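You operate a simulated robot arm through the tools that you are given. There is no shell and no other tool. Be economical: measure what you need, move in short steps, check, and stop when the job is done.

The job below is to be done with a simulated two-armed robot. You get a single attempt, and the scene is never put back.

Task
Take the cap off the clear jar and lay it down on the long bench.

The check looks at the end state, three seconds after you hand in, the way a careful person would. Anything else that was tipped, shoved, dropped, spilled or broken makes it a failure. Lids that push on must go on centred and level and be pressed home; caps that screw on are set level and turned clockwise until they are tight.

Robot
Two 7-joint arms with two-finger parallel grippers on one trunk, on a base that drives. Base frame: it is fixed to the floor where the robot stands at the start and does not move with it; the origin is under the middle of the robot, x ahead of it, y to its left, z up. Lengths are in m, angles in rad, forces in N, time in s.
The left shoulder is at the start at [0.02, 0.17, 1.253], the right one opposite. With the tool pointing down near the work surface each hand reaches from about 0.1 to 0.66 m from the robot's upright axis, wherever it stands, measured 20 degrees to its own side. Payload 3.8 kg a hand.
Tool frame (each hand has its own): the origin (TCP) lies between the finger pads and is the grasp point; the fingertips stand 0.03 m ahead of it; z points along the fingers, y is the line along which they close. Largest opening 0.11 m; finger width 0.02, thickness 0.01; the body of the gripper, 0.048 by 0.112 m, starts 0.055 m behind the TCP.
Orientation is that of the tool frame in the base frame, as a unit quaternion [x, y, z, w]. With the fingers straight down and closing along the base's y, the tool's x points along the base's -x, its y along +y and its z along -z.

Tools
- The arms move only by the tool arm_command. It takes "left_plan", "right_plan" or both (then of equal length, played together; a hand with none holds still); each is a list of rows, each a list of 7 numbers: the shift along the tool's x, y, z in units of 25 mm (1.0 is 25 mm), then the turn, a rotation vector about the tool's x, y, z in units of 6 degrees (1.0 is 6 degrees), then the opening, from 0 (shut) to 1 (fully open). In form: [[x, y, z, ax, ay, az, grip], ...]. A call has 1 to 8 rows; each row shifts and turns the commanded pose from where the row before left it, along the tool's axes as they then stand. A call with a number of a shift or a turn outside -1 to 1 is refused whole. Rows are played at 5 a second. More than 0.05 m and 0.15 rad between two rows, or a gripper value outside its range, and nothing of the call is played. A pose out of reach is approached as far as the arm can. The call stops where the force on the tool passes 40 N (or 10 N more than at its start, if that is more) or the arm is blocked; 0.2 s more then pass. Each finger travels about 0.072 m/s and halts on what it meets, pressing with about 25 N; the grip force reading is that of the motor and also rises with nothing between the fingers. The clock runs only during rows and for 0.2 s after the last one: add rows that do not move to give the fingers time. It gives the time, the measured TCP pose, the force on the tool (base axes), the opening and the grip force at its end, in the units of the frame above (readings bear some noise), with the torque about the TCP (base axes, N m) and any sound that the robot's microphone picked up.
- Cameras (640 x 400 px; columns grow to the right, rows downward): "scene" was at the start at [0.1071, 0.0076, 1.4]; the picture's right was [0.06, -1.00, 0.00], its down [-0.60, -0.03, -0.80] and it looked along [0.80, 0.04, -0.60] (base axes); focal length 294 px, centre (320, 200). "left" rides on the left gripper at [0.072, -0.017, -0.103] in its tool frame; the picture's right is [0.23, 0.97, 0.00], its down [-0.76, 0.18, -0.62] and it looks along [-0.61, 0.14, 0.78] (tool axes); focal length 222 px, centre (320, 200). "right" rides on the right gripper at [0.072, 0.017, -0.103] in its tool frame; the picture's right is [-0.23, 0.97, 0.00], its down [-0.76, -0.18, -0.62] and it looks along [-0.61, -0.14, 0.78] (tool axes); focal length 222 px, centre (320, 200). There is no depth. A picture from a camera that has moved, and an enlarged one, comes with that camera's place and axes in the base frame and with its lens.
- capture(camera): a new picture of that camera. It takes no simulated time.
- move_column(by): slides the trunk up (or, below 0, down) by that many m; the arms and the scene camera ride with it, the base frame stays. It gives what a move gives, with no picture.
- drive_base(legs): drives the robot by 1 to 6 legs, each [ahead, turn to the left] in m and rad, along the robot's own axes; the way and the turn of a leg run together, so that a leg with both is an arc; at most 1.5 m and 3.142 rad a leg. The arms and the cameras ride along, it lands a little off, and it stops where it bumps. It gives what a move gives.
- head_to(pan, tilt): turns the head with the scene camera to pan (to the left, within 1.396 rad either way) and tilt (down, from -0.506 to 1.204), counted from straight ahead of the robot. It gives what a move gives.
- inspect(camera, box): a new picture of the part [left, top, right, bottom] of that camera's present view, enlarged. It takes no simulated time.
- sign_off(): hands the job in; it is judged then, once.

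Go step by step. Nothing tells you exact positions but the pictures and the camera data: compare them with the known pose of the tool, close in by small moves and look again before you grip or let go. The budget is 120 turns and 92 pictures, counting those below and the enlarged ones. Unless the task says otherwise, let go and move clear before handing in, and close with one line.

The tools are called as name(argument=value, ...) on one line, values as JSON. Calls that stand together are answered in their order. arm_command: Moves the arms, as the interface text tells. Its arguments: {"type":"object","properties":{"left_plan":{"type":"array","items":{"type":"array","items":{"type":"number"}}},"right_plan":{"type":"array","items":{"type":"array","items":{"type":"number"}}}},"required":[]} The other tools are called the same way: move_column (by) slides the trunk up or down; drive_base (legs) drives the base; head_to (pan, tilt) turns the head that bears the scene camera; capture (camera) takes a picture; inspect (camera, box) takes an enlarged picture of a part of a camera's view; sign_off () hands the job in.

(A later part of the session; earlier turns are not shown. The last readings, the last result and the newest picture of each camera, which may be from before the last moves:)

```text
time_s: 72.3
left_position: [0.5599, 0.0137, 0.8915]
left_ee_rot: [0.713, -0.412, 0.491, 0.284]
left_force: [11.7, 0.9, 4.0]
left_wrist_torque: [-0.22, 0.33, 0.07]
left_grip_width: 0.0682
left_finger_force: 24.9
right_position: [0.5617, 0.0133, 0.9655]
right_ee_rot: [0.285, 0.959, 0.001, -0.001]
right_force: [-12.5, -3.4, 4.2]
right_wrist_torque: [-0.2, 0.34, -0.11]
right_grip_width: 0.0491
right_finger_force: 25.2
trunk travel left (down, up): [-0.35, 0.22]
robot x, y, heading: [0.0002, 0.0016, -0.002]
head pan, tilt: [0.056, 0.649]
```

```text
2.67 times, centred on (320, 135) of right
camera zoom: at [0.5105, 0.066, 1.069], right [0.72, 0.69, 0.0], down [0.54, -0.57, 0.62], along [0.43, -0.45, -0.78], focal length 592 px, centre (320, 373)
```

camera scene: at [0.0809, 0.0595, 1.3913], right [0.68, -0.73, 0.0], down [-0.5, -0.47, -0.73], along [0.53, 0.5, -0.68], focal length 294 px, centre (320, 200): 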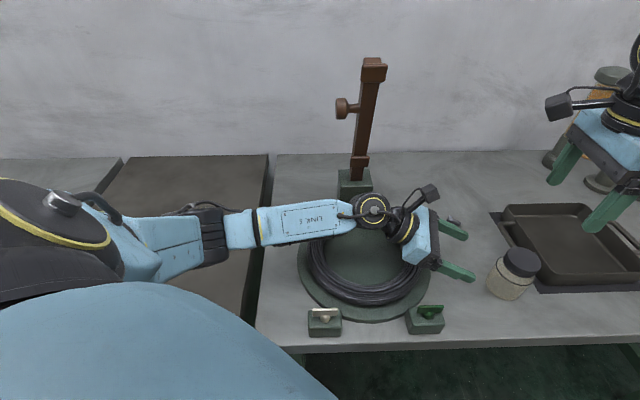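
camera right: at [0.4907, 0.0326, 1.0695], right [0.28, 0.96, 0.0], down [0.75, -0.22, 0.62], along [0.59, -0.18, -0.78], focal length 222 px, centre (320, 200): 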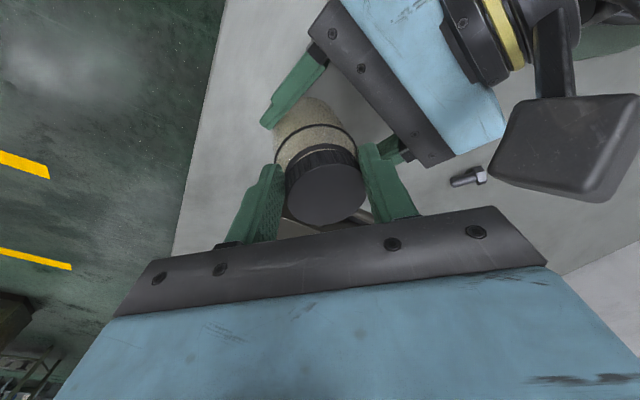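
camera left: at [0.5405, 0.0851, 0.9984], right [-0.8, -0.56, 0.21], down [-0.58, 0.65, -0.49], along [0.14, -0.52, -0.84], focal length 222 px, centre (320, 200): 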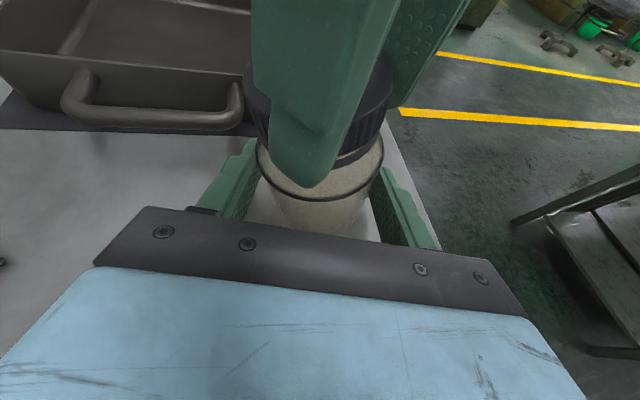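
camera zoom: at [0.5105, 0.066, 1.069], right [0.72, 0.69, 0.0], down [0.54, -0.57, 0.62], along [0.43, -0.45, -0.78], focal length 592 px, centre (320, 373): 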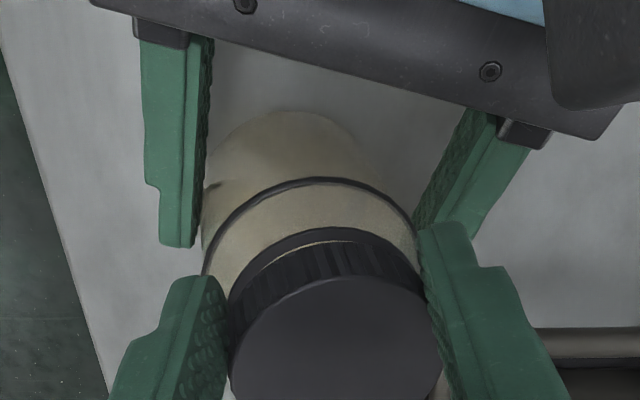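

The jar looks nearly upright but the cap is squeezing off-centre in the right fingers. I'll open the right hand while the left holds, and look at the jar's attitude.

arm_command(right_plan=[[0, 0, 0, 0, 0, 0, 0.48], [0, 0, 0, 0, 0, 0, 0.55], [0, 0, 0, 0, 0, 0, 0.65], [0, 0, 0, 0, 0, 0, 0.75], [0, 0, -1, 0, 0, 0, 0.8], [0, 0, -1, 0, 0, 0, 0.8], [0, 0, -1, 0, 0, 0, 0.8]])

inspect(camera="scene", box=[270, 200, 398, 280])

inspect(camera="right", box=[240, 40, 400, 140])

capture(camera="left")

```text
time_s: 73.9
left_position: [0.561, 0.0139, 0.8904]
left_ee_rot: [0.714, -0.412, 0.491, 0.283]
left_force: [-0.3, 0.0, -1.2]
left_wrist_torque: [0.08, 0.02, -0.01]
left_grip_width: 0.0633
left_finger_force: 25.6
right_position: [0.5637, 0.0115, 1.042]
right_ee_rot: [0.284, 0.959, 0.0, 0.0]
right_force: [0.1, -0.3, 0.8]
right_wrist_torque: [0.0, -0.02, -0.02]
right_grip_width: 0.0883
right_finger_force: 0.1
trunk travel left (down, up): [-0.35, 0.22]
robot x, y, heading: [-0.0001, 0.0015, 0.004]
head pan, tilt: [0.056, 0.649]
```

```text
5.00 times, centred on (334, 240) of scene
camera zoom: at [0.107, 0.0075, 1.3999], right [0.06, -1.0, 0.0], down [-0.6, -0.03, -0.8], along [0.8, 0.04, -0.6], focal length 1472 px, centre (250, 0)
```

zoom: 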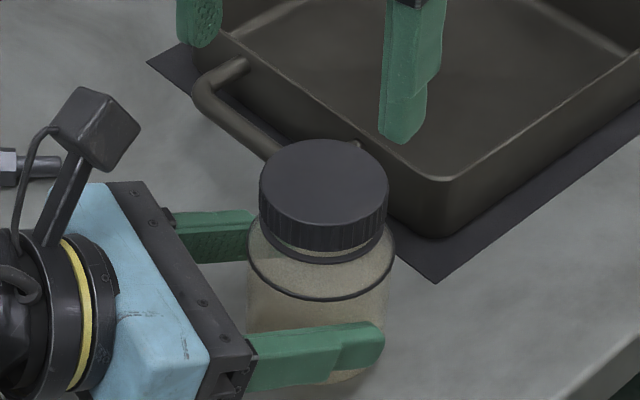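

```text
4.00 times, centred on (320, 90) of right
camera zoom: at [0.5111, 0.0649, 1.1449], right [0.72, 0.69, 0.0], down [0.54, -0.56, 0.62], along [0.43, -0.45, -0.78], focal length 888 px, centre (320, 640)
```

zoom: 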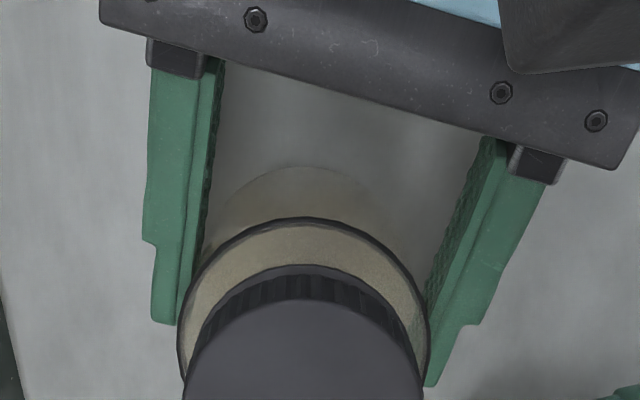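

```text
33 pictures are left
camera left: at [0.539, 0.0839, 0.9959], right [-0.8, -0.56, 0.21], down [-0.58, 0.65, -0.49], along [0.13, -0.51, -0.85], focal length 222 px, centre (320, 200)
```

left: 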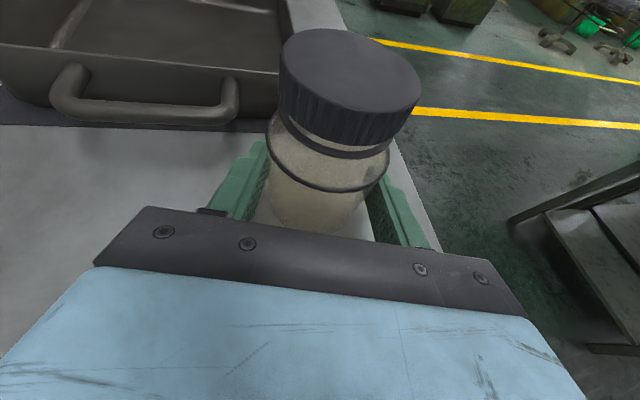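

The jar sprang back upright and steady, and the cap sits higher now at about (0.566, 0.000). I'll re-grip it centred in a neutral orientation and test a gentle lift.

arm_command(right_plan=[[-0.35, -0.32, 0.8, 0, 0, 0, 0.75], [0, 0, 0.8, 0, 0, 0, 0.75], [0, 0, 0.7, 0, 0, 0, 0.75], [0, 0, 0, 0, 0, 0, 0.75]])

capture(camera="right")

inspect(camera="scene", box=[270, 200, 398, 280])

```text
time_s: 74.9
left_position: [0.5602, 0.0142, 0.8914]
left_ee_rot: [0.713, -0.412, 0.491, 0.284]
left_force: [-0.5, 0.0, -1.4]
left_wrist_torque: [-0.01, 0.01, 0.01]
left_grip_width: 0.0634
left_finger_force: 25.2
right_position: [0.5666, 0.0011, 0.9831]
right_ee_rot: [0.284, 0.959, 0.0, 0.0]
right_force: [0.3, -0.3, 0.2]
right_wrist_torque: [0.0, 0.0, 0.0]
right_grip_width: 0.0826
right_finger_force: 0.1
trunk travel left (down, up): [-0.35, 0.22]
robot x, y, heading: [0.0031, -0.0009, 0.001]
head pan, tilt: [0.056, 0.649]
```

```text
32 pictures are left
camera right: at [0.5135, 0.0543, 1.0866], right [0.72, 0.69, 0.0], down [0.54, -0.56, 0.62], along [0.43, -0.45, -0.78], focal length 222 px, centre (320, 200)
```

right: 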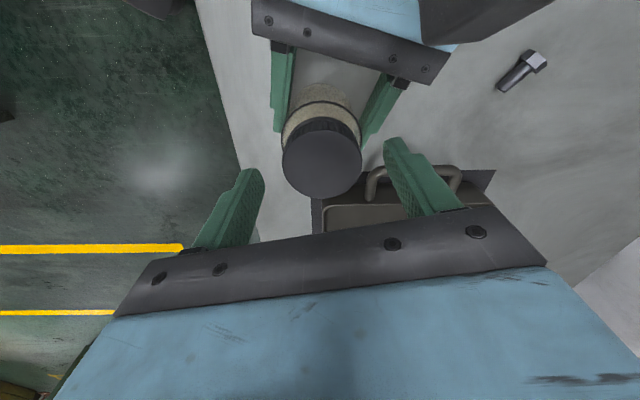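

```text
5.00 times, centred on (334, 240) of scene
camera zoom: at [0.1071, 0.0076, 1.3999], right [0.06, -1.0, 0.0], down [-0.6, -0.03, -0.8], along [0.8, 0.04, -0.6], focal length 1472 px, centre (250, 0)
```

zoom: 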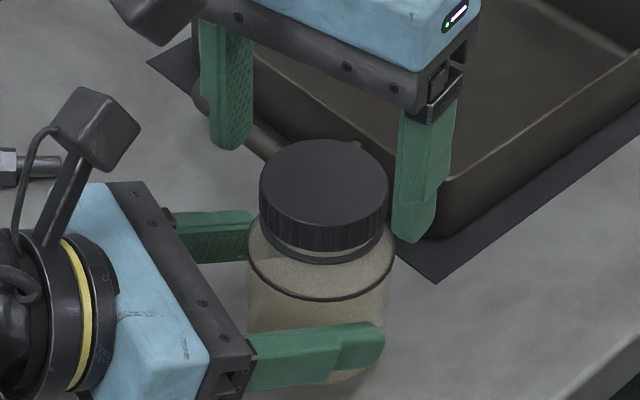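

The finger midpoint matches the cap centre in both views. I'll lower 16 mm and close.

arm_command(right_plan=[[0, 0, 0.64, 0, 0, 0, 0.72], [0, 0, 0, 0, 0, 0, 0.62], [0, 0, 0, 0, 0, 0, 0.55], [0, 0, 0, 0, 0, 0, 0.48], [0, 0, 0, 0, 0, 0, 0.4], [0, 0, 0, 0, 0, 0, 0.4]])

arm_command(right_plan=[[0, 0, -0.05, 0, 0, 0, 0.4], [0, 0, -0.05, 0, 0, 0, 0.4]])

```text
time_s: 76.3
left_position: [0.559, 0.015, 0.8905]
left_ee_rot: [0.714, -0.412, 0.49, 0.283]
left_force: [0.0, -0.1, -1.6]
left_wrist_torque: [0.05, -0.01, -0.05]
left_grip_width: 0.0632
left_finger_force: 24.8
right_position: [0.5667, 0.0007, 0.9681]
right_ee_rot: [0.284, 0.959, 0.001, 0.0]
right_force: [0.7, 0.5, 0.3]
right_wrist_torque: [0.02, -0.03, 0.01]
right_grip_width: 0.0534
right_finger_force: 24.9
trunk travel left (down, up): [-0.35, 0.22]
robot x, y, heading: [0.0018, 0.0008, -0.002]
head pan, tilt: [0.056, 0.649]
```

```text
time_s: 76.9
left_position: [0.5612, 0.0144, 0.8927]
left_ee_rot: [0.713, -0.412, 0.491, 0.284]
left_force: [-3.0, -1.5, 4.6]
left_wrist_torque: [0.05, 0.11, -0.07]
left_grip_width: 0.0633
left_finger_force: 25.4
right_position: [0.5667, 0.0011, 0.9688]
right_ee_rot: [0.283, 0.959, 0.0, 0.0]
right_force: [3.3, 2.0, -6.1]
right_wrist_torque: [0.02, -0.34, 0.01]
right_grip_width: 0.0535
right_finger_force: 25.1
trunk travel left (down, up): [-0.35, 0.22]
robot x, y, heading: [-0.0022, -0.0019, 0.003]
head pan, tilt: [0.056, 0.649]
```

It's still threaded. I'll undo the lift and turn in small steps, watching the torque.

arm_command(right_plan=[[0, 0, 0.1, 0, 0, 0, 0.4], [0, 0, 0, 0, 0, -1, 0.4], [0, 0, 0, 0, 0, -1, 0.4], [0, 0, 0, 0, 0, -1, 0.4]])

```text
time_s: 77.9
left_position: [0.5607, 0.0151, 0.8915]
left_ee_rot: [0.714, -0.411, 0.491, 0.283]
left_force: [4.5, 1.7, -3.6]
left_wrist_torque: [-0.55, 0.64, 0.09]
left_grip_width: 0.0632
left_finger_force: 24.9
right_position: [0.5663, 0.0006, 0.9668]
right_ee_rot: [0.129, 0.992, 0.0, -0.001]
right_force: [-5.3, -0.1, 1.1]
right_wrist_torque: [0.54, -0.25, -0.05]
right_grip_width: 0.0534
right_finger_force: 24.7
trunk travel left (down, up): [-0.35, 0.22]
robot x, y, heading: [-0.0001, -0.0003, 0.006]
head pan, tilt: [0.056, 0.649]
```

Torque is low, so it's turning. The bending moments come from a slight axis misalignment, so I'll turn in short segments and release and re-grip between them.

arm_command(right_plan=[[0, 0, 0, 0, 0, 0, 0.54], [0, 0, 0, 0, 0, 0, 0.54], [0, 0, 0, 0, 0, 0, 0.4], [0, 0, 0, 0, 0, 0, 0.4], [0, 0, 0, 0, 0, -1, 0.4], [0, 0, 0, 0, 0, -1, 0.4], [0, 0, 0, 0, 0, -1, 0.4], [0, 0, 0, 0, 0, -1, 0.4]])

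inspect(camera="scene", box=[254, 190, 414, 290])

```text
time_s: 79.7
left_position: [0.5603, 0.0151, 0.8908]
left_ee_rot: [0.714, -0.413, 0.49, 0.282]
left_force: [-2.3, 7.8, -2.5]
left_wrist_torque: [-0.29, -0.08, 0.05]
left_grip_width: 0.0635
left_finger_force: 24.9
right_position: [0.5656, 0.0004, 0.9667]
right_ee_rot: [-0.079, 0.997, -0.001, -0.001]
right_force: [1.9, -8.3, 0.9]
right_wrist_torque: [-0.25, -0.12, -0.01]
right_grip_width: 0.0534
right_finger_force: 25.1
trunk travel left (down, up): [-0.35, 0.22]
robot x, y, heading: [0.0041, -0.0019, -0.002]
head pan, tilt: [0.056, 0.649]
```

```text
4.00 times, centred on (334, 240) of scene
camera zoom: at [0.1072, 0.0076, 1.3999], right [0.06, -1.0, 0.0], down [-0.6, -0.03, -0.8], along [0.8, 0.04, -0.6], focal length 1178 px, centre (264, 40)
```

zoom: 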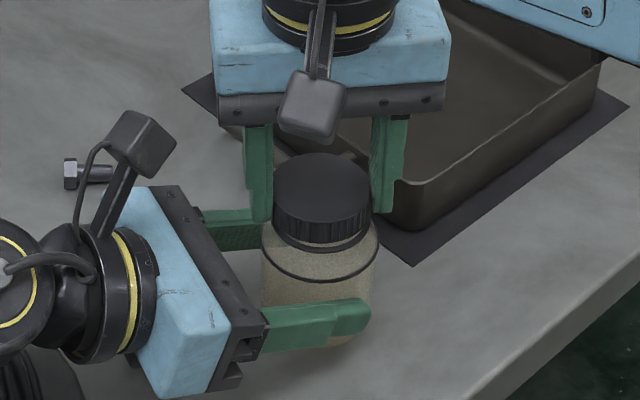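

That segment went cleanly. One more segment, then another light lift test.

arm_command(right_plan=[[0, 0, 0, 0, 0, 0, 0.54], [0, 0, 0, 0, 0, 0, 0.54], [0, 0, 0, 0, 0, 0, 0.4], [0, 0, 0, 0, 0, 0, 0.4], [0, 0, 0, 0, 0, -1, 0.4], [0, 0, 0, 0, 0, -1, 0.4], [0, 0, 0, 0, 0, -1, 0.4], [0, 0, 0, 0, 0, -1, 0.4]])

arm_command(right_plan=[[0, 0, -0.05, 0, 0, 0, 0.4], [0, 0, -0.05, 0, 0, 0, 0.4]])

```text
time_s: 81.5
left_position: [0.5627, 0.0156, 0.8911]
left_ee_rot: [0.715, -0.411, 0.491, 0.282]
left_force: [1.5, 12.8, -1.6]
left_wrist_torque: [-0.64, 0.09, 0.29]
left_grip_width: 0.063
left_finger_force: 24.8
right_position: [0.5666, -0.0001, 0.9663]
right_ee_rot: [-0.283, 0.959, -0.002, 0.0]
right_force: [-2.6, -11.3, -1.2]
right_wrist_torque: [-0.28, 0.03, -0.19]
right_grip_width: 0.0535
right_finger_force: 24.7
trunk travel left (down, up): [-0.35, 0.22]
robot x, y, heading: [-0.0007, 0.0007, -0.003]
head pan, tilt: [0.056, 0.649]
```

```text
time_s: 82.1
left_position: [0.5614, 0.016, 0.8927]
left_ee_rot: [0.714, -0.411, 0.491, 0.283]
left_force: [3.9, 14.2, 3.7]
left_wrist_torque: [-0.9, 0.11, 0.33]
left_grip_width: 0.0633
left_finger_force: 25.3
right_position: [0.5677, 0.0002, 0.9674]
right_ee_rot: [-0.284, 0.959, 0.0, -0.001]
right_force: [-3.4, -14.8, -4.2]
right_wrist_torque: [-0.28, 0.14, -0.17]
right_grip_width: 0.0534
right_finger_force: 24.8
trunk travel left (down, up): [-0.35, 0.22]
robot x, y, heading: [0.0028, 0.0043, 0.005]
head pan, tilt: [0.056, 0.649]
```

Still attached. I'll do another full swing back and re-grip.

arm_command(right_plan=[[0, 0, 0.1, 0, 0, 0, 0.4], [0, 0, 0, 0, 0, 0, 0.65], [0, 0, 0, 0, 0, 0, 0.75], [0, 0, -0.8, 0, 0, 0, 0.75], [0, 0, -0.8, 0, 0, 1, 0.75], [0, 0, 0, 0, 0, 1, 0.75], [0, 0, 0, 0, 0, 1, 0.75], [0, 0, 0, 0, 0, 1, 0.75]])

arm_command(right_plan=[[0, 0, 0, 0, 0, 1, 0.75], [0, 0, 0, 0, 0, 1, 0.75], [0, 0, 0, 0, 0, 1, 0.75], [0, 0, 0, 0, 0, 1, 0.75], [0, 0, 0, 0, 0, 1, 0.75], [0, 0, 0, 0, 0, 1, 0.75], [0, 0, 0, 0, 0, 1, 0.75], [0, 0, 0, 0, 0, 1, 0.75]])

arm_command(right_plan=[[0, 0, 0, 0, 0, 1, 0.75], [0, 0, 0, 0, 0, 1, 0.75], [0, 0, 0, 0, 0, 1, 0.75], [0, 0, 0, 0, 0, 1, 0.75], [0, 0, 0, 0, 0, 1, 0.75], [0, 0, 0, 0, 0, 1, 0.75], [0, 0, 0, 0, 0, 1, 0.75], [0, 0, 0, 0, 0, 1, 0.75]])

capture(camera="right")

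inspect(camera="scene", box=[270, 200, 398, 280])

```text
time_s: 83.9
left_position: [0.5606, 0.0141, 0.8901]
left_ee_rot: [0.714, -0.412, 0.49, 0.283]
left_force: [0.0, 0.3, -2.1]
left_wrist_torque: [0.04, 0.01, -0.05]
left_grip_width: 0.0631
left_finger_force: 24.9
right_position: [0.5663, 0.0022, 1.0058]
right_ee_rot: [-0.077, 0.997, 0.0, 0.0]
right_force: [-0.2, 0.5, -0.2]
right_wrist_torque: [-0.03, 0.0, 0.0]
right_grip_width: 0.0826
right_finger_force: 0.0
trunk travel left (down, up): [-0.35, 0.22]
robot x, y, heading: [-0.0046, 0.0004, -0.001]
head pan, tilt: [0.056, 0.649]
```

```text
time_s: 85.7
left_position: [0.5598, 0.0152, 0.8901]
left_ee_rot: [0.714, -0.412, 0.49, 0.284]
left_force: [-0.2, -0.3, -1.9]
left_wrist_torque: [0.07, 0.0, -0.02]
left_grip_width: 0.0633
left_finger_force: 25.2
right_position: [0.5665, 0.0001, 1.007]
right_ee_rot: [0.335, 0.942, 0.001, 0.001]
right_force: [0.3, 0.2, -0.3]
right_wrist_torque: [0.04, -0.01, -0.04]
right_grip_width: 0.0826
right_finger_force: 0.1
trunk travel left (down, up): [-0.35, 0.22]
robot x, y, heading: [0.0004, 0.0018, 0.005]
head pan, tilt: [0.056, 0.649]
```

```text
time_s: 87.5
left_position: [0.5603, 0.0143, 0.8921]
left_ee_rot: [0.714, -0.412, 0.49, 0.283]
left_force: [0.0, -0.1, -2.3]
left_wrist_torque: [0.01, 0.02, 0.01]
left_grip_width: 0.0633
left_finger_force: 24.8
right_position: [0.5671, -0.0008, 1.0065]
right_ee_rot: [0.689, 0.725, 0.0, 0.0]
right_force: [-0.2, -0.2, 0.1]
right_wrist_torque: [0.0, 0.01, 0.0]
right_grip_width: 0.0822
right_finger_force: 0.0
trunk travel left (down, up): [-0.35, 0.22]
robot x, y, heading: [-0.0045, -0.0047, -0.002]
head pan, tilt: [0.056, 0.649]
```

```text
29 pictures are left
camera right: at [0.5794, 0.073, 1.1102], right [0.98, -0.18, 0.0], down [-0.14, -0.77, 0.62], along [-0.11, -0.61, -0.78], focal length 222 px, centre (320, 200)
```

right: 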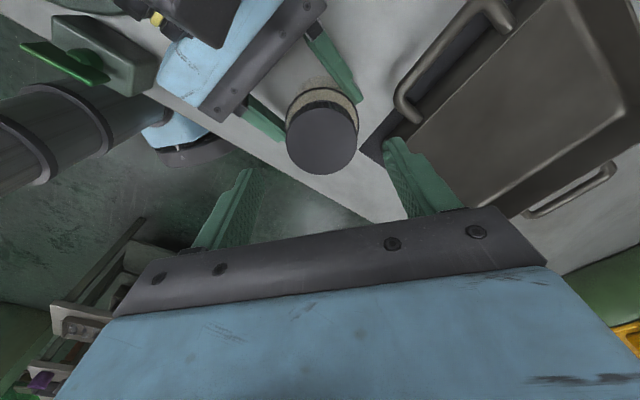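

```text
5.00 times, centred on (334, 240) of scene
camera zoom: at [0.1072, 0.0076, 1.3999], right [0.06, -1.0, 0.0], down [-0.6, -0.03, -0.8], along [0.8, 0.04, -0.6], focal length 1472 px, centre (250, 0)
```

zoom: 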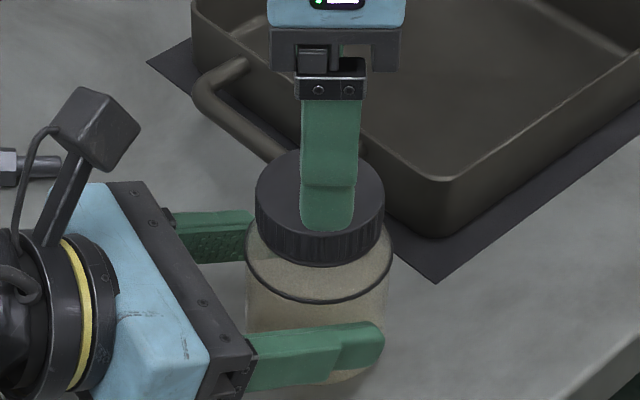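

I want a closer look at the neck gap.

inspect(camera="scene", box=[310, 225, 358, 270])

inspect(camera="left", box=[250, 20, 442, 140])

```text
8.89 times, centred on (334, 248) of scene
camera zoom: at [0.1072, 0.0076, 1.3999], right [0.06, -1.0, 0.0], down [-0.6, -0.03, -0.8], along [0.8, 0.04, -0.6], focal length 2618 px, centre (196, -222)
```

zoom: 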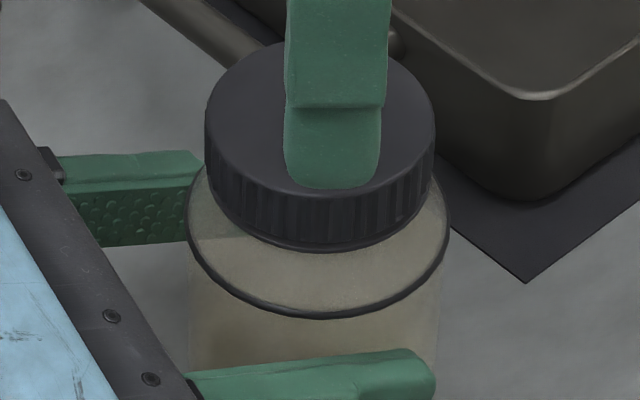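

```text
3.33 times, centred on (346, 80) of left
camera zoom: at [0.5391, 0.0839, 0.9958], right [-0.8, -0.56, 0.21], down [-0.58, 0.65, -0.49], along [0.13, -0.51, -0.85], focal length 740 px, centre (233, 600)
```

zoom: 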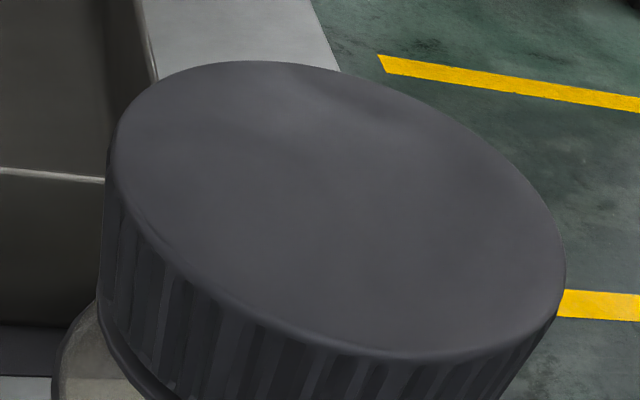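

inspect(camera="left", box=[240, 60, 432, 240])

```text
2.22 times, centred on (336, 150) of left
camera zoom: at [0.5391, 0.0839, 0.9958], right [-0.8, -0.56, 0.21], down [-0.58, 0.65, -0.49], along [0.13, -0.51, -0.85], focal length 494 px, centre (284, 311)
```

zoom: 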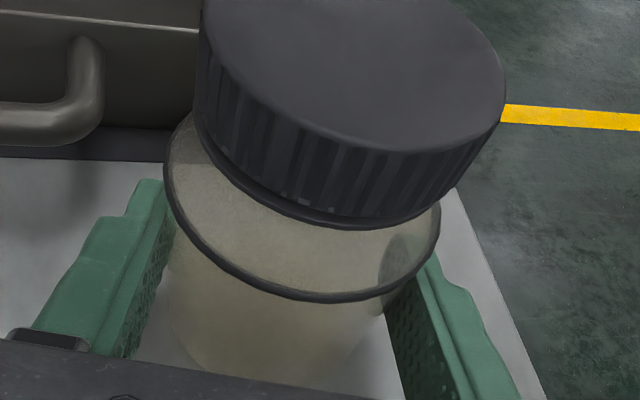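

No gap is visible under the cap now, so it may have settled back down. I'll grip it centred here and test whether it lifts free.

arm_command(right_plan=[[0.16, 0.02, 0.9, 0, 0, 0, 0.75], [0, 0, 0.86, 0, 0, 0, 0.7], [0, 0, 0, 0, 0, 0, 0.62], [0, 0, 0, 0, 0, 0, 0.55], [0, 0, 0, 0, 0, 0, 0.48], [0, 0, 0, 0, 0, 0, 0.4], [0, 0, 0, 0, 0, 0, 0.4]])

arm_command(right_plan=[[0, 0, -0.06, 0, 0, 0, 0.4], [0, 0, -0.06, 0, 0, 0, 0.4]])

inspect(camera="left", box=[240, 20, 432, 240])

```text
time_s: 89.1
left_position: [0.5609, 0.0134, 0.8911]
left_ee_rot: [0.713, -0.413, 0.49, 0.284]
left_force: [-2.5, 0.7, -2.4]
left_wrist_torque: [0.01, -0.07, -0.05]
left_grip_width: 0.0631
left_finger_force: 24.3
right_position: [0.5663, 0.0039, 0.9619]
right_ee_rot: [0.688, 0.725, 0.0, 0.001]
right_force: [2.9, 0.2, 0.7]
right_wrist_torque: [0.0, -0.02, 0.0]
right_grip_width: 0.0533
right_finger_force: 24.5
trunk travel left (down, up): [-0.35, 0.22]
robot x, y, heading: [-0.0022, -0.0005, 0.002]
head pan, tilt: [0.056, 0.649]
```

```text
time_s: 89.7
left_position: [0.56, 0.0138, 0.8915]
left_ee_rot: [0.713, -0.412, 0.491, 0.284]
left_force: [-5.5, 0.3, 2.0]
left_wrist_torque: [-0.05, -0.44, -0.04]
left_grip_width: 0.063
left_finger_force: 24.1
right_position: [0.5672, 0.0029, 0.9649]
right_ee_rot: [0.689, 0.725, 0.0, 0.0]
right_force: [5.4, -0.8, -5.2]
right_wrist_torque: [-0.02, -0.04, 0.01]
right_grip_width: 0.0533
right_finger_force: 24.7
trunk travel left (down, up): [-0.35, 0.22]
robot x, y, heading: [-0.0002, 0.0004, -0.003]
head pan, tilt: [0.056, 0.649]
```

```text
1.82 times, centred on (336, 130) of left
camera zoom: at [0.5391, 0.0836, 0.9964], right [-0.8, -0.56, 0.21], down [-0.58, 0.65, -0.49], along [0.13, -0.52, -0.85], focal length 404 px, centre (291, 327)
```

zoom: 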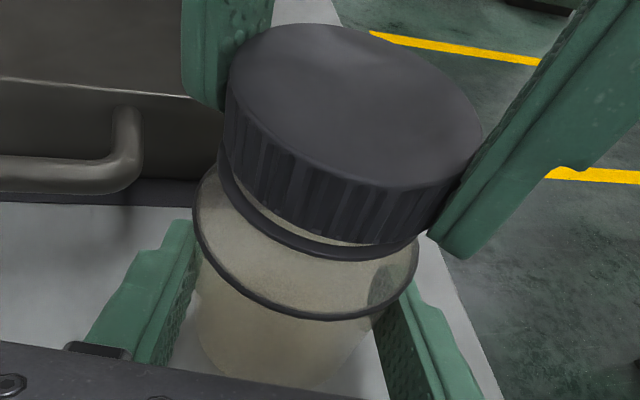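

A gap opened under the cap with only 5 N, so the cap moves up relative to the jar. I'll keep lifting gently while turning.

arm_command(right_plan=[[0, 0, -0.06, 0, 0, -1, 0.4], [0, 0, -0.06, 0, 0, -1, 0.4], [0, 0, -0.06, 0, 0, -1, 0.4]])

inspect(camera="left", box=[240, 20, 432, 240])

```text
time_s: 90.5
left_position: [0.5607, 0.0152, 0.8909]
left_ee_rot: [0.715, -0.412, 0.49, 0.283]
left_force: [-2.5, 0.3, -1.8]
left_wrist_torque: [-0.03, -0.09, 0.04]
left_grip_width: 0.0632
left_finger_force: 25.3
right_position: [0.5667, 0.0043, 0.9703]
right_ee_rot: [0.566, 0.824, 0.0, -0.002]
right_force: [2.6, -0.9, -0.4]
right_wrist_torque: [0.0, -0.06, 0.0]
right_grip_width: 0.0534
right_finger_force: 25.2
trunk travel left (down, up): [-0.35, 0.22]
robot x, y, heading: [-0.0028, 0.0013, 0.005]
head pan, tilt: [0.056, 0.649]
```

```text
1.82 times, centred on (336, 130) of left
camera zoom: at [0.5392, 0.0843, 0.9954], right [-0.8, -0.56, 0.21], down [-0.58, 0.65, -0.49], along [0.13, -0.51, -0.85], focal length 404 px, centre (291, 327)
```

zoom: 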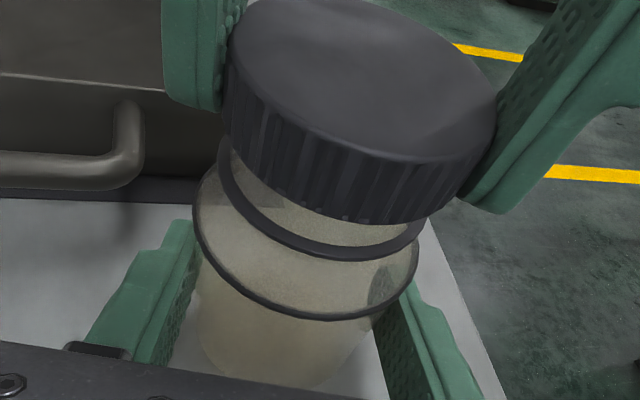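

The gap is now wide and the vertical force has dropped to zero, so the cap is free. I'll lift it straight up.

arm_command(right_plan=[[0, 0, -0.15, 0, 0, 0, 0.4], [0, 0, -0.2, 0, 0, 0, 0.4], [0, 0, -0.3, 0, 0, 0, 0.4], [0, 0, -0.5, 0, 0, 0, 0.4], [0, 0, -0.8, 0, 0, 0, 0.4], [0, 0, -0.8, 0, 0, 0, 0.4]])

inspect(camera="scene", box=[254, 190, 414, 290])

capture(camera="left")

```text
time_s: 91.9
left_position: [0.5599, 0.0142, 0.8924]
left_ee_rot: [0.713, -0.412, 0.491, 0.284]
left_force: [-1.3, 0.2, -1.6]
left_wrist_torque: [0.05, 0.02, -0.01]
left_grip_width: 0.063
left_finger_force: 25.2
right_position: [0.5662, 0.0046, 1.0402]
right_ee_rot: [0.567, 0.823, 0.0, 0.0]
right_force: [0.1, 0.9, -0.5]
right_wrist_torque: [0.0, 0.0, 0.03]
right_grip_width: 0.0532
right_finger_force: 24.5
trunk travel left (down, up): [-0.35, 0.22]
robot x, y, heading: [0.0029, 0.0014, -0.002]
head pan, tilt: [0.056, 0.649]
```

```text
4.00 times, centred on (334, 240) of scene
camera zoom: at [0.107, 0.0075, 1.3999], right [0.06, -1.0, 0.0], down [-0.6, -0.03, -0.8], along [0.8, 0.04, -0.6], focal length 1178 px, centre (264, 40)
```

zoom: 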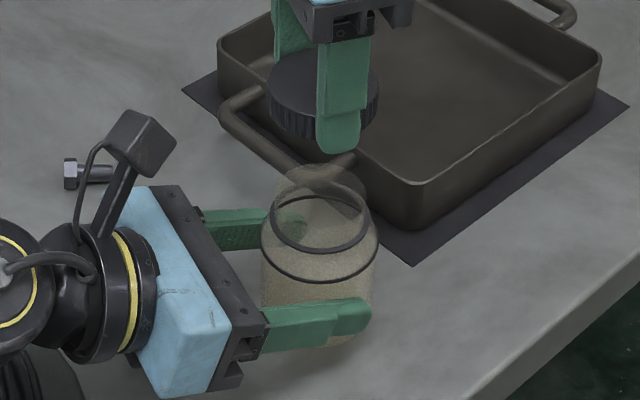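

```text
21 pictures are left
camera left: at [0.539, 0.0839, 0.9959], right [-0.8, -0.56, 0.21], down [-0.58, 0.65, -0.49], along [0.13, -0.51, -0.85], focal length 222 px, centre (320, 200)
```

left: 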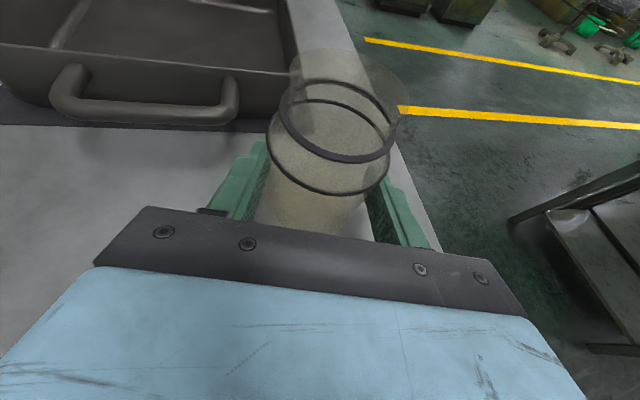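

The cap is off and held in the right hand. The left hand seems to carry the jar's weight, so I'll lower it gently until it touches the bench.

arm_command(left_plan=[[-0.037, 0, 0.014, 0, 0, 0, 0.5], [-0.037, 0, 0.014, 0, 0, 0, 0.5], [0, 0, 0, 0, 0, 0, 0.5]], right_plan=[[0, 0, -0.6, 0, 0, 0, 0.4], [0, 0, -0.6, 0, 0, 0, 0.4], [0, 0, 0, 0, 0, 0, 0.4]])

```text
time_s: 92.7
left_position: [0.5609, 0.0154, 0.8887]
left_ee_rot: [0.714, -0.411, 0.491, 0.282]
left_force: [0.0, -0.2, -1.4]
left_wrist_torque: [0.04, 0.03, 0.0]
left_grip_width: 0.0635
left_finger_force: 25.3
right_position: [0.5672, 0.0034, 1.068]
right_ee_rot: [0.566, 0.824, 0.0, 0.001]
right_force: [0.1, 0.7, -0.3]
right_wrist_torque: [0.02, 0.03, -0.01]
right_grip_width: 0.0531
right_finger_force: 25.3
trunk travel left (down, up): [-0.35, 0.22]
robot x, y, heading: [-0.0, -0.0003, -0.0]
head pan, tilt: [0.056, 0.649]
```

arm_command(left_plan=[[-0.037, 0, 0.014, 0, 0, 0, 0.5], [-0.037, 0, 0.014, 0, 0, 0, 0.5], [0, 0, 0, 0, 0, 0, 0.5]])

inspect(camera="scene", box=[270, 210, 398, 290])

```text
time_s: 93.5
left_position: [0.5602, 0.0148, 0.8884]
left_ee_rot: [0.713, -0.412, 0.491, 0.283]
left_force: [-1.3, 1.2, 4.7]
left_wrist_torque: [-0.06, -0.11, 0.0]
left_grip_width: 0.0633
left_finger_force: 24.8
right_position: [0.5652, 0.0054, 1.0711]
right_ee_rot: [0.567, 0.824, 0.0, 0.0]
right_force: [-0.8, 0.1, 0.4]
right_wrist_torque: [-0.01, 0.05, 0.01]
right_grip_width: 0.0532
right_finger_force: 25.2
trunk travel left (down, up): [-0.35, 0.22]
robot x, y, heading: [0.0003, 0.0026, -0.004]
head pan, tilt: [0.056, 0.649]
```

```text
5.00 times, centred on (334, 250) of scene
camera zoom: at [0.1064, 0.0077, 1.4], right [0.06, -1.0, 0.0], down [-0.6, -0.03, -0.8], along [0.8, 0.04, -0.6], focal length 1472 px, centre (250, -50)
```

zoom: 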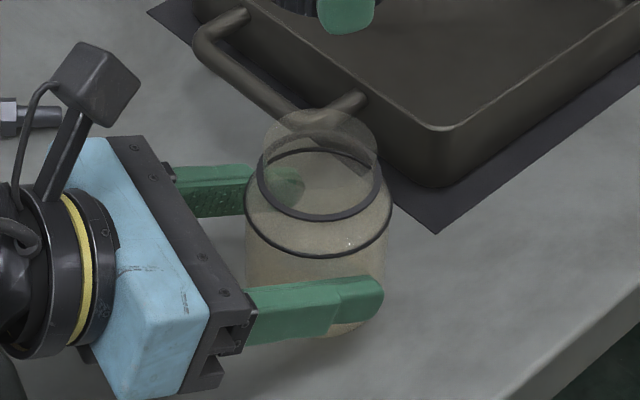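

The jar is touching the bench, with the force reversed to +4.7 N. I'll open the left fingers slowly so it settles flat.

arm_command(left_plan=[[0, 0, 0, 0, 0, 0, 0.56], [0, 0, 0, 0, 0, 0, 0.58], [0, 0, 0, 0, 0, 0, 0.6], [0, 0, 0, 0, 0, 0, 0.63], [0, 0, 0, 0, 0, 0, 0.67], [0, 0, 0, 0, 0, 0, 0.72], [0, 0, 0, 0, 0, 0, 0.78], [0, 0, 0, 0, 0, 0, 0.8]])

inspect(camera="scene", box=[270, 210, 398, 290])

capture(camera="left")

```text
time_s: 95.3
left_position: [0.5617, 0.0155, 0.8874]
left_ee_rot: [0.714, -0.412, 0.49, 0.283]
left_force: [0.7, -0.6, 0.7]
left_wrist_torque: [0.02, 0.02, -0.01]
left_grip_width: 0.0881
left_finger_force: 0.1
right_position: [0.567, 0.0055, 1.0688]
right_ee_rot: [0.566, 0.824, 0.0, 0.0]
right_force: [0.4, 0.3, 0.4]
right_wrist_torque: [0.02, -0.03, 0.03]
right_grip_width: 0.0532
right_finger_force: 25.5
trunk travel left (down, up): [-0.35, 0.22]
robot x, y, heading: [-0.0009, -0.0017, 0.002]
head pan, tilt: [0.056, 0.649]
```

```text
5.00 times, centred on (334, 250) of scene
camera zoom: at [0.1071, 0.0075, 1.3999], right [0.06, -1.0, 0.0], down [-0.6, -0.03, -0.8], along [0.8, 0.04, -0.6], focal length 1472 px, centre (250, -50)
```

zoom: 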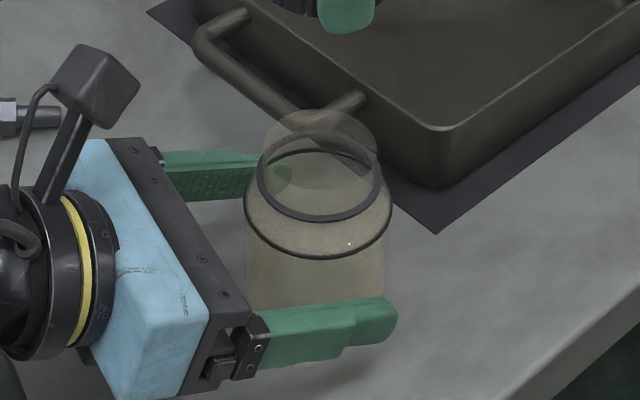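

```text
18 pictures are left
camera left: at [0.5392, 0.0843, 0.9918], right [-0.8, -0.56, 0.21], down [-0.58, 0.65, -0.49], along [0.13, -0.51, -0.85], focal length 222 px, centre (320, 200)
```

left: 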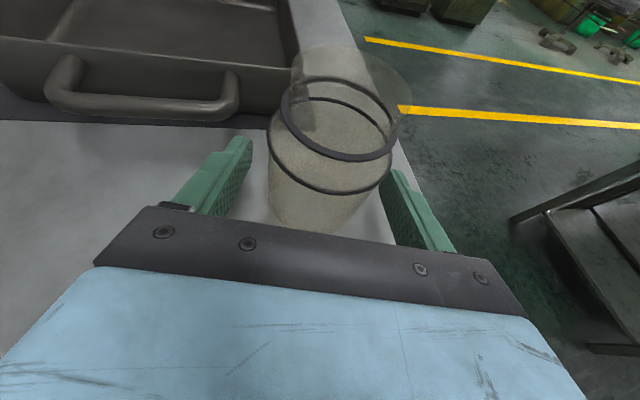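

The jar stands upright by itself. I'll retract the left hand straight back, then upward.

arm_command(left_plan=[[0, 0, -0.6, 0, 0, 0, 0.8], [0, 0, -1, 0, 0, 0, 0.8], [0, 0, -1, 0, 0, 0, 0.8], [0, 0, -1, 0, 0, 0, 0.8], [0.7, 0, -1, 0, 0, 0, 0.8], [1, 0, -0.5, 0, 0, 0, 0.8], [1, 0, -0.5, 0, 0, 0, 0.8], [1, 0, -0.5, 0, 0, 0, 0.8]])

capture(camera="scene")

capture(camera="right")

```text
time_s: 97.1
left_position: [0.5058, 0.1121, 1.0276]
left_ee_rot: [0.713, -0.413, 0.49, 0.284]
left_force: [0.8, -0.3, -0.3]
left_wrist_torque: [0.02, 0.02, 0.01]
left_grip_width: 0.088
left_finger_force: 0.0
right_position: [0.5663, 0.0031, 1.0694]
right_ee_rot: [0.566, 0.824, 0.0, 0.0]
right_force: [0.6, -0.8, 0.5]
right_wrist_torque: [0.03, 0.0, -0.01]
right_grip_width: 0.0533
right_finger_force: 25.3
trunk travel left (down, up): [-0.35, 0.22]
robot x, y, heading: [0.0008, -0.0002, 0.004]
head pan, tilt: [0.056, 0.649]
```

```text
17 pictures are left
camera scene: at [0.107, 0.0075, 1.3999], right [0.06, -1.0, 0.0], down [-0.6, -0.03, -0.8], along [0.8, 0.04, -0.6], focal length 294 px, centre (320, 200)
```

scene: 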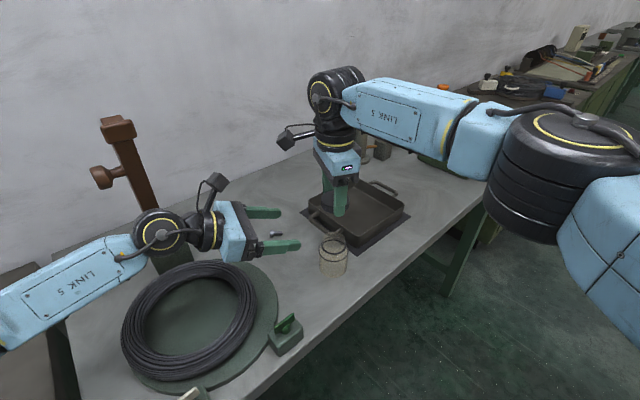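

```text
16 pictures are left
camera right: at [0.5557, 0.0778, 1.1728], right [0.99, 0.14, 0.0], down [0.11, -0.77, 0.62], along [0.09, -0.62, -0.78], focal length 222 px, centre (320, 200)
```

right: 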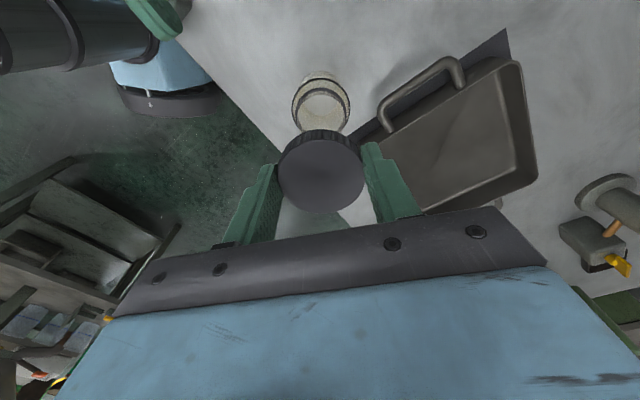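

The cable coil on its green disc looks shifted left from its original place, so the left wrist may have brushed it while retracting. I'll check that closely.

inspect(camera="scene", box=[100, 240, 340, 390])

```text
2.67 times, centred on (220, 315) of scene
camera zoom: at [0.107, 0.0075, 1.3999], right [0.06, -1.0, 0.0], down [-0.6, -0.03, -0.8], along [0.8, 0.04, -0.6], focal length 785 px, centre (587, -107)
```

zoom: 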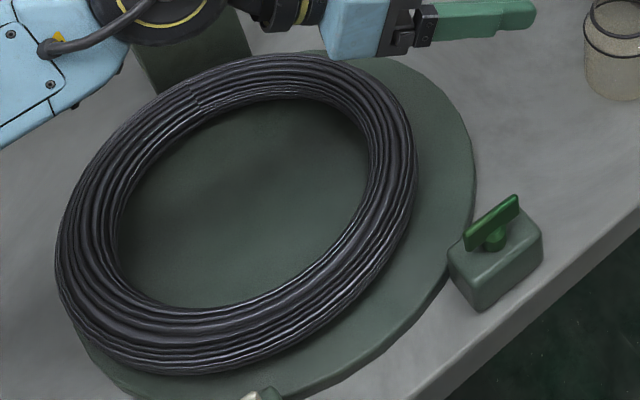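

The coil did slide about 26 mm toward +y on its disc, and I'll put it back after laying the cap down. Next I'll move the left hand up out of the way and turn the right hand for placing.

arm_command(left_plan=[[1, 0, -0.6, 0, 0, 0, 0.8], [1, 0, -1, 0, 0, 0, 0.8], [1, 0, -1, 0, 0, 0, 0.8], [1, 0, -1, 0, 0, 0, 0.8], [1, 0, -1, 0, 0, 0, 0.8], [0, 0, -1, 0, 0, 0, 0.8], [0, 0, 0, 0, 0, 0, 0.8], [0, 0, 0, 0, 0, 0, 0.8]], right_plan=[[0, 0, 0, 0, 0, -1, 0.4], [0, 0, 0, 0, 0, -1, 0.4], [0, 0, 0, 0, 0, -1, 0.4], [0, 0, 0, 0, 0, -1, 0.4], [0, 0, 0, 0, 0, -1, 0.4], [0, 0, 0, 0, 0, -1, 0.4], [0, 0, 0, 0, 0, -1, 0.4], [0, 0, 0, 0, 0, -0.7, 0.4]])

```text
time_s: 98.9
left_position: [0.4625, 0.1842, 1.1953]
left_ee_rot: [0.714, -0.412, 0.49, 0.284]
left_force: [-0.4, -0.7, 0.1]
left_wrist_torque: [-0.01, 0.02, 0.0]
left_grip_width: 0.0882
left_finger_force: 0.1
right_position: [0.5676, 0.0059, 1.0686]
right_ee_rot: [0.197, 0.98, 0.0, 0.001]
right_force: [-0.5, -0.8, 0.3]
right_wrist_torque: [0.0, 0.02, 0.0]
right_grip_width: 0.0535
right_finger_force: 25.1
trunk travel left (down, up): [-0.35, 0.22]
robot x, y, heading: [0.0014, -0.0019, 0.003]
head pan, tilt: [0.056, 0.649]
```

arm_command(right_plan=[[0.98, -0.03, 0, 0, 0, 0, 0.4], [0.98, -0.03, 0, 0, 0, 0, 0.4], [0.98, -0.03, 0, 0, 0, 0, 0.4], [0.98, -0.03, 0.5, 0, 0, 0, 0.4], [0, 0, 1, 0, 0, 0, 0.4], [0, 0, 1, 0, 0, 0, 0.4], [0, 0, 1, 0, 0, 0, 0.4], [0, 0, 1, 0, 0, 0, 0.4]])

capture(camera="scene")

capture(camera="right")

```text
time_s: 100.7
left_position: [0.4631, 0.1845, 1.1937]
left_ee_rot: [0.714, -0.412, 0.49, 0.282]
left_force: [-0.2, 0.0, 0.5]
left_wrist_torque: [0.0, 0.03, 0.01]
left_grip_width: 0.0878
left_finger_force: 0.1
right_position: [0.4769, 0.0381, 0.9577]
right_ee_rot: [0.198, 0.98, 0.0, 0.0]
right_force: [0.0, 0.9, -0.2]
right_wrist_torque: [-0.02, -0.01, 0.01]
right_grip_width: 0.0533
right_finger_force: 25.0
trunk travel left (down, up): [-0.35, 0.22]
robot x, y, heading: [0.0017, -0.0012, -0.007]
head pan, tilt: [0.056, 0.649]
```

```text
14 pictures are left
camera scene: at [0.1072, 0.0076, 1.3999], right [0.06, -1.0, 0.0], down [-0.6, -0.03, -0.8], along [0.8, 0.04, -0.6], focal length 294 px, centre (320, 200)
```

scene: 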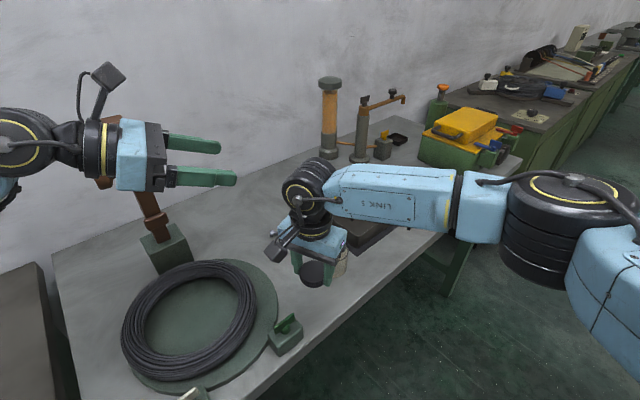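

```text
13 pictures are left
camera right: at [0.4145, 0.0827, 1.0609], right [0.59, 0.81, 0.0], down [0.63, -0.46, 0.62], along [0.5, -0.37, -0.78], focal length 222 px, centre (320, 200)
```

right: 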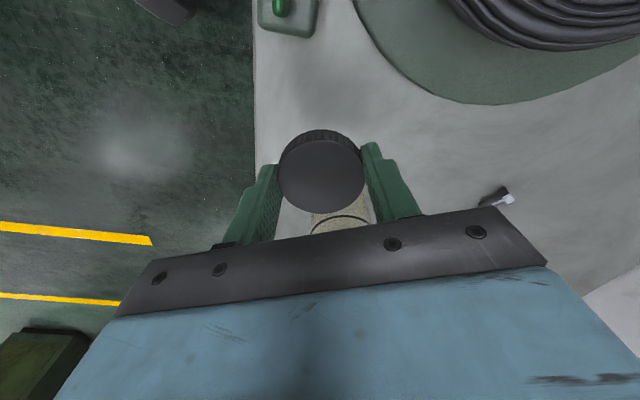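

The landing spot is clear of the edge, disc, clamp and jar. I'll descend most of the way and then creep down to contact.

arm_command(right_plan=[[0, 0, 0.8, 0, 0, 0, 0.4], [0, 0, 0.8, 0, 0, 0, 0.4], [0, 0, 0.6, 0, 0, 0, 0.4], [0, 0, 0.15, 0, 0, 0, 0.4], [0, 0, 0.1, 0, 0, 0, 0.4], [0, 0, 0, 0, 0, 0, 0.4]])

inspect(camera="scene", box=[250, 230, 378, 330])

```text
time_s: 102.1
left_position: [0.4631, 0.1853, 1.1947]
left_ee_rot: [0.713, -0.412, 0.491, 0.283]
left_force: [0.6, 0.5, -0.2]
left_wrist_torque: [0.01, -0.02, 0.02]
left_grip_width: 0.0879
left_finger_force: 0.1
right_position: [0.4746, 0.0388, 0.8932]
right_ee_rot: [0.197, 0.98, 0.0, 0.001]
right_force: [0.4, -0.8, -0.7]
right_wrist_torque: [-0.01, 0.03, 0.02]
right_grip_width: 0.0529
right_finger_force: 24.9
trunk travel left (down, up): [-0.35, 0.22]
robot x, y, heading: [-0.0032, -0.0011, 0.003]
head pan, tilt: [0.056, 0.649]
```

```text
4.00 times, centred on (314, 280) of scene
camera zoom: at [0.1071, 0.0075, 1.3999], right [0.06, -1.0, 0.0], down [-0.6, -0.03, -0.8], along [0.8, 0.04, -0.6], focal length 1178 px, centre (344, -120)
```

zoom: 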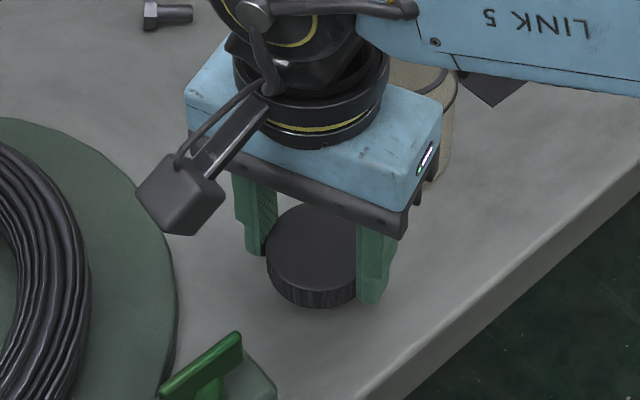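

arm_command(right_plan=[[0, 0, 0.08, 0, 0, 0, 0.4], [0, 0, 0.08, 0, 0, 0, 0.4], [0, 0, 0.08, 0, 0, 0, 0.4], [0, 0, 0, 0, 0, 0, 0.4]])

```text
time_s: 103.1
left_position: [0.4644, 0.1851, 1.1944]
left_ee_rot: [0.714, -0.412, 0.49, 0.283]
left_force: [-0.5, 0.6, 0.5]
left_wrist_torque: [0.0, -0.01, 0.0]
left_grip_width: 0.0879
left_finger_force: 0.1
right_position: [0.4759, 0.0402, 0.8894]
right_ee_rot: [0.198, 0.98, 0.0, 0.0]
right_force: [0.5, -0.4, 0.4]
right_wrist_torque: [-0.01, -0.01, -0.01]
right_grip_width: 0.0534
right_finger_force: 24.7
trunk travel left (down, up): [-0.35, 0.22]
robot x, y, heading: [0.0036, 0.0026, -0.002]
head pan, tilt: [0.056, 0.649]
```

arm_command(right_plan=[[0, 0, 0.08, 0, 0, 0, 0.4], [0, 0, 0.08, 0, 0, 0, 0.4], [0, 0, 0, 0, 0, 0, 0.4]])

```text
time_s: 103.9
left_position: [0.4639, 0.184, 1.1926]
left_ee_rot: [0.715, -0.412, 0.49, 0.282]
left_force: [-0.4, -0.3, 0.0]
left_wrist_torque: [-0.01, -0.01, 0.01]
left_grip_width: 0.0878
left_finger_force: 0.1
right_position: [0.4758, 0.0393, 0.8851]
right_ee_rot: [0.197, 0.98, 0.001, 0.001]
right_force: [-0.1, -1.0, 0.3]
right_wrist_torque: [-0.01, -0.02, -0.01]
right_grip_width: 0.0534
right_finger_force: 25.0
trunk travel left (down, up): [-0.35, 0.22]
robot x, y, heading: [0.0026, 0.0029, -0.001]
head pan, tilt: [0.056, 0.649]
```

arm_command(right_plan=[[0, 0, 0.06, 0, 0, 0, 0.4], [0, 0, 0.06, 0, 0, 0, 0.4], [0, 0, 0, 0, 0, 0, 0.4]])

```text
time_s: 104.7
left_position: [0.4628, 0.1854, 1.1942]
left_ee_rot: [0.714, -0.411, 0.491, 0.282]
left_force: [-0.2, -0.2, 0.6]
left_wrist_torque: [-0.02, -0.01, -0.03]
left_grip_width: 0.088
left_finger_force: 0.1
right_position: [0.4758, 0.0406, 0.8815]
right_ee_rot: [0.197, 0.98, 0.001, 0.0]
right_force: [0.7, 0.0, 0.2]
right_wrist_torque: [0.02, -0.01, 0.04]
right_grip_width: 0.0531
right_finger_force: 25.5
trunk travel left (down, up): [-0.35, 0.22]
robot x, y, heading: [-0.0033, -0.0019, -0.004]
head pan, tilt: [0.056, 0.649]
```

arm_command(right_plan=[[0, 0, 0.06, 0, 0, 0, 0.4], [0, 0, 0.04, 0, 0, 0, 0.4], [0, 0, 0, 0, 0, 0, 0.4]])

inspect(camera="scene", box=[282, 270, 346, 310])

```text
time_s: 105.5
left_position: [0.462, 0.1851, 1.1953]
left_ee_rot: [0.714, -0.412, 0.49, 0.283]
left_force: [1.1, 0.2, -0.4]
left_wrist_torque: [-0.04, 0.0, 0.0]
left_grip_width: 0.0882
left_finger_force: 0.0
right_position: [0.4755, 0.04, 0.8798]
right_ee_rot: [0.197, 0.98, 0.0, 0.0]
right_force: [0.0, -1.4, 2.9]
right_wrist_torque: [-0.08, 0.04, 0.1]
right_grip_width: 0.0534
right_finger_force: 24.9
trunk travel left (down, up): [-0.35, 0.22]
robot x, y, heading: [0.0018, -0.0014, 0.008]
head pan, tilt: [0.056, 0.649]
```

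```text
10.00 times, centred on (314, 290) of scene
camera zoom: at [0.1069, 0.0075, 1.4], right [0.06, -1.0, 0.0], down [-0.6, -0.03, -0.8], along [0.8, 0.04, -0.6], focal length 2945 px, centre (380, -700)
```

zoom: 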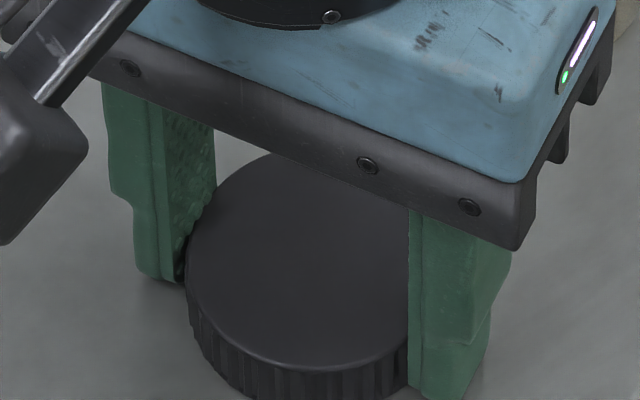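

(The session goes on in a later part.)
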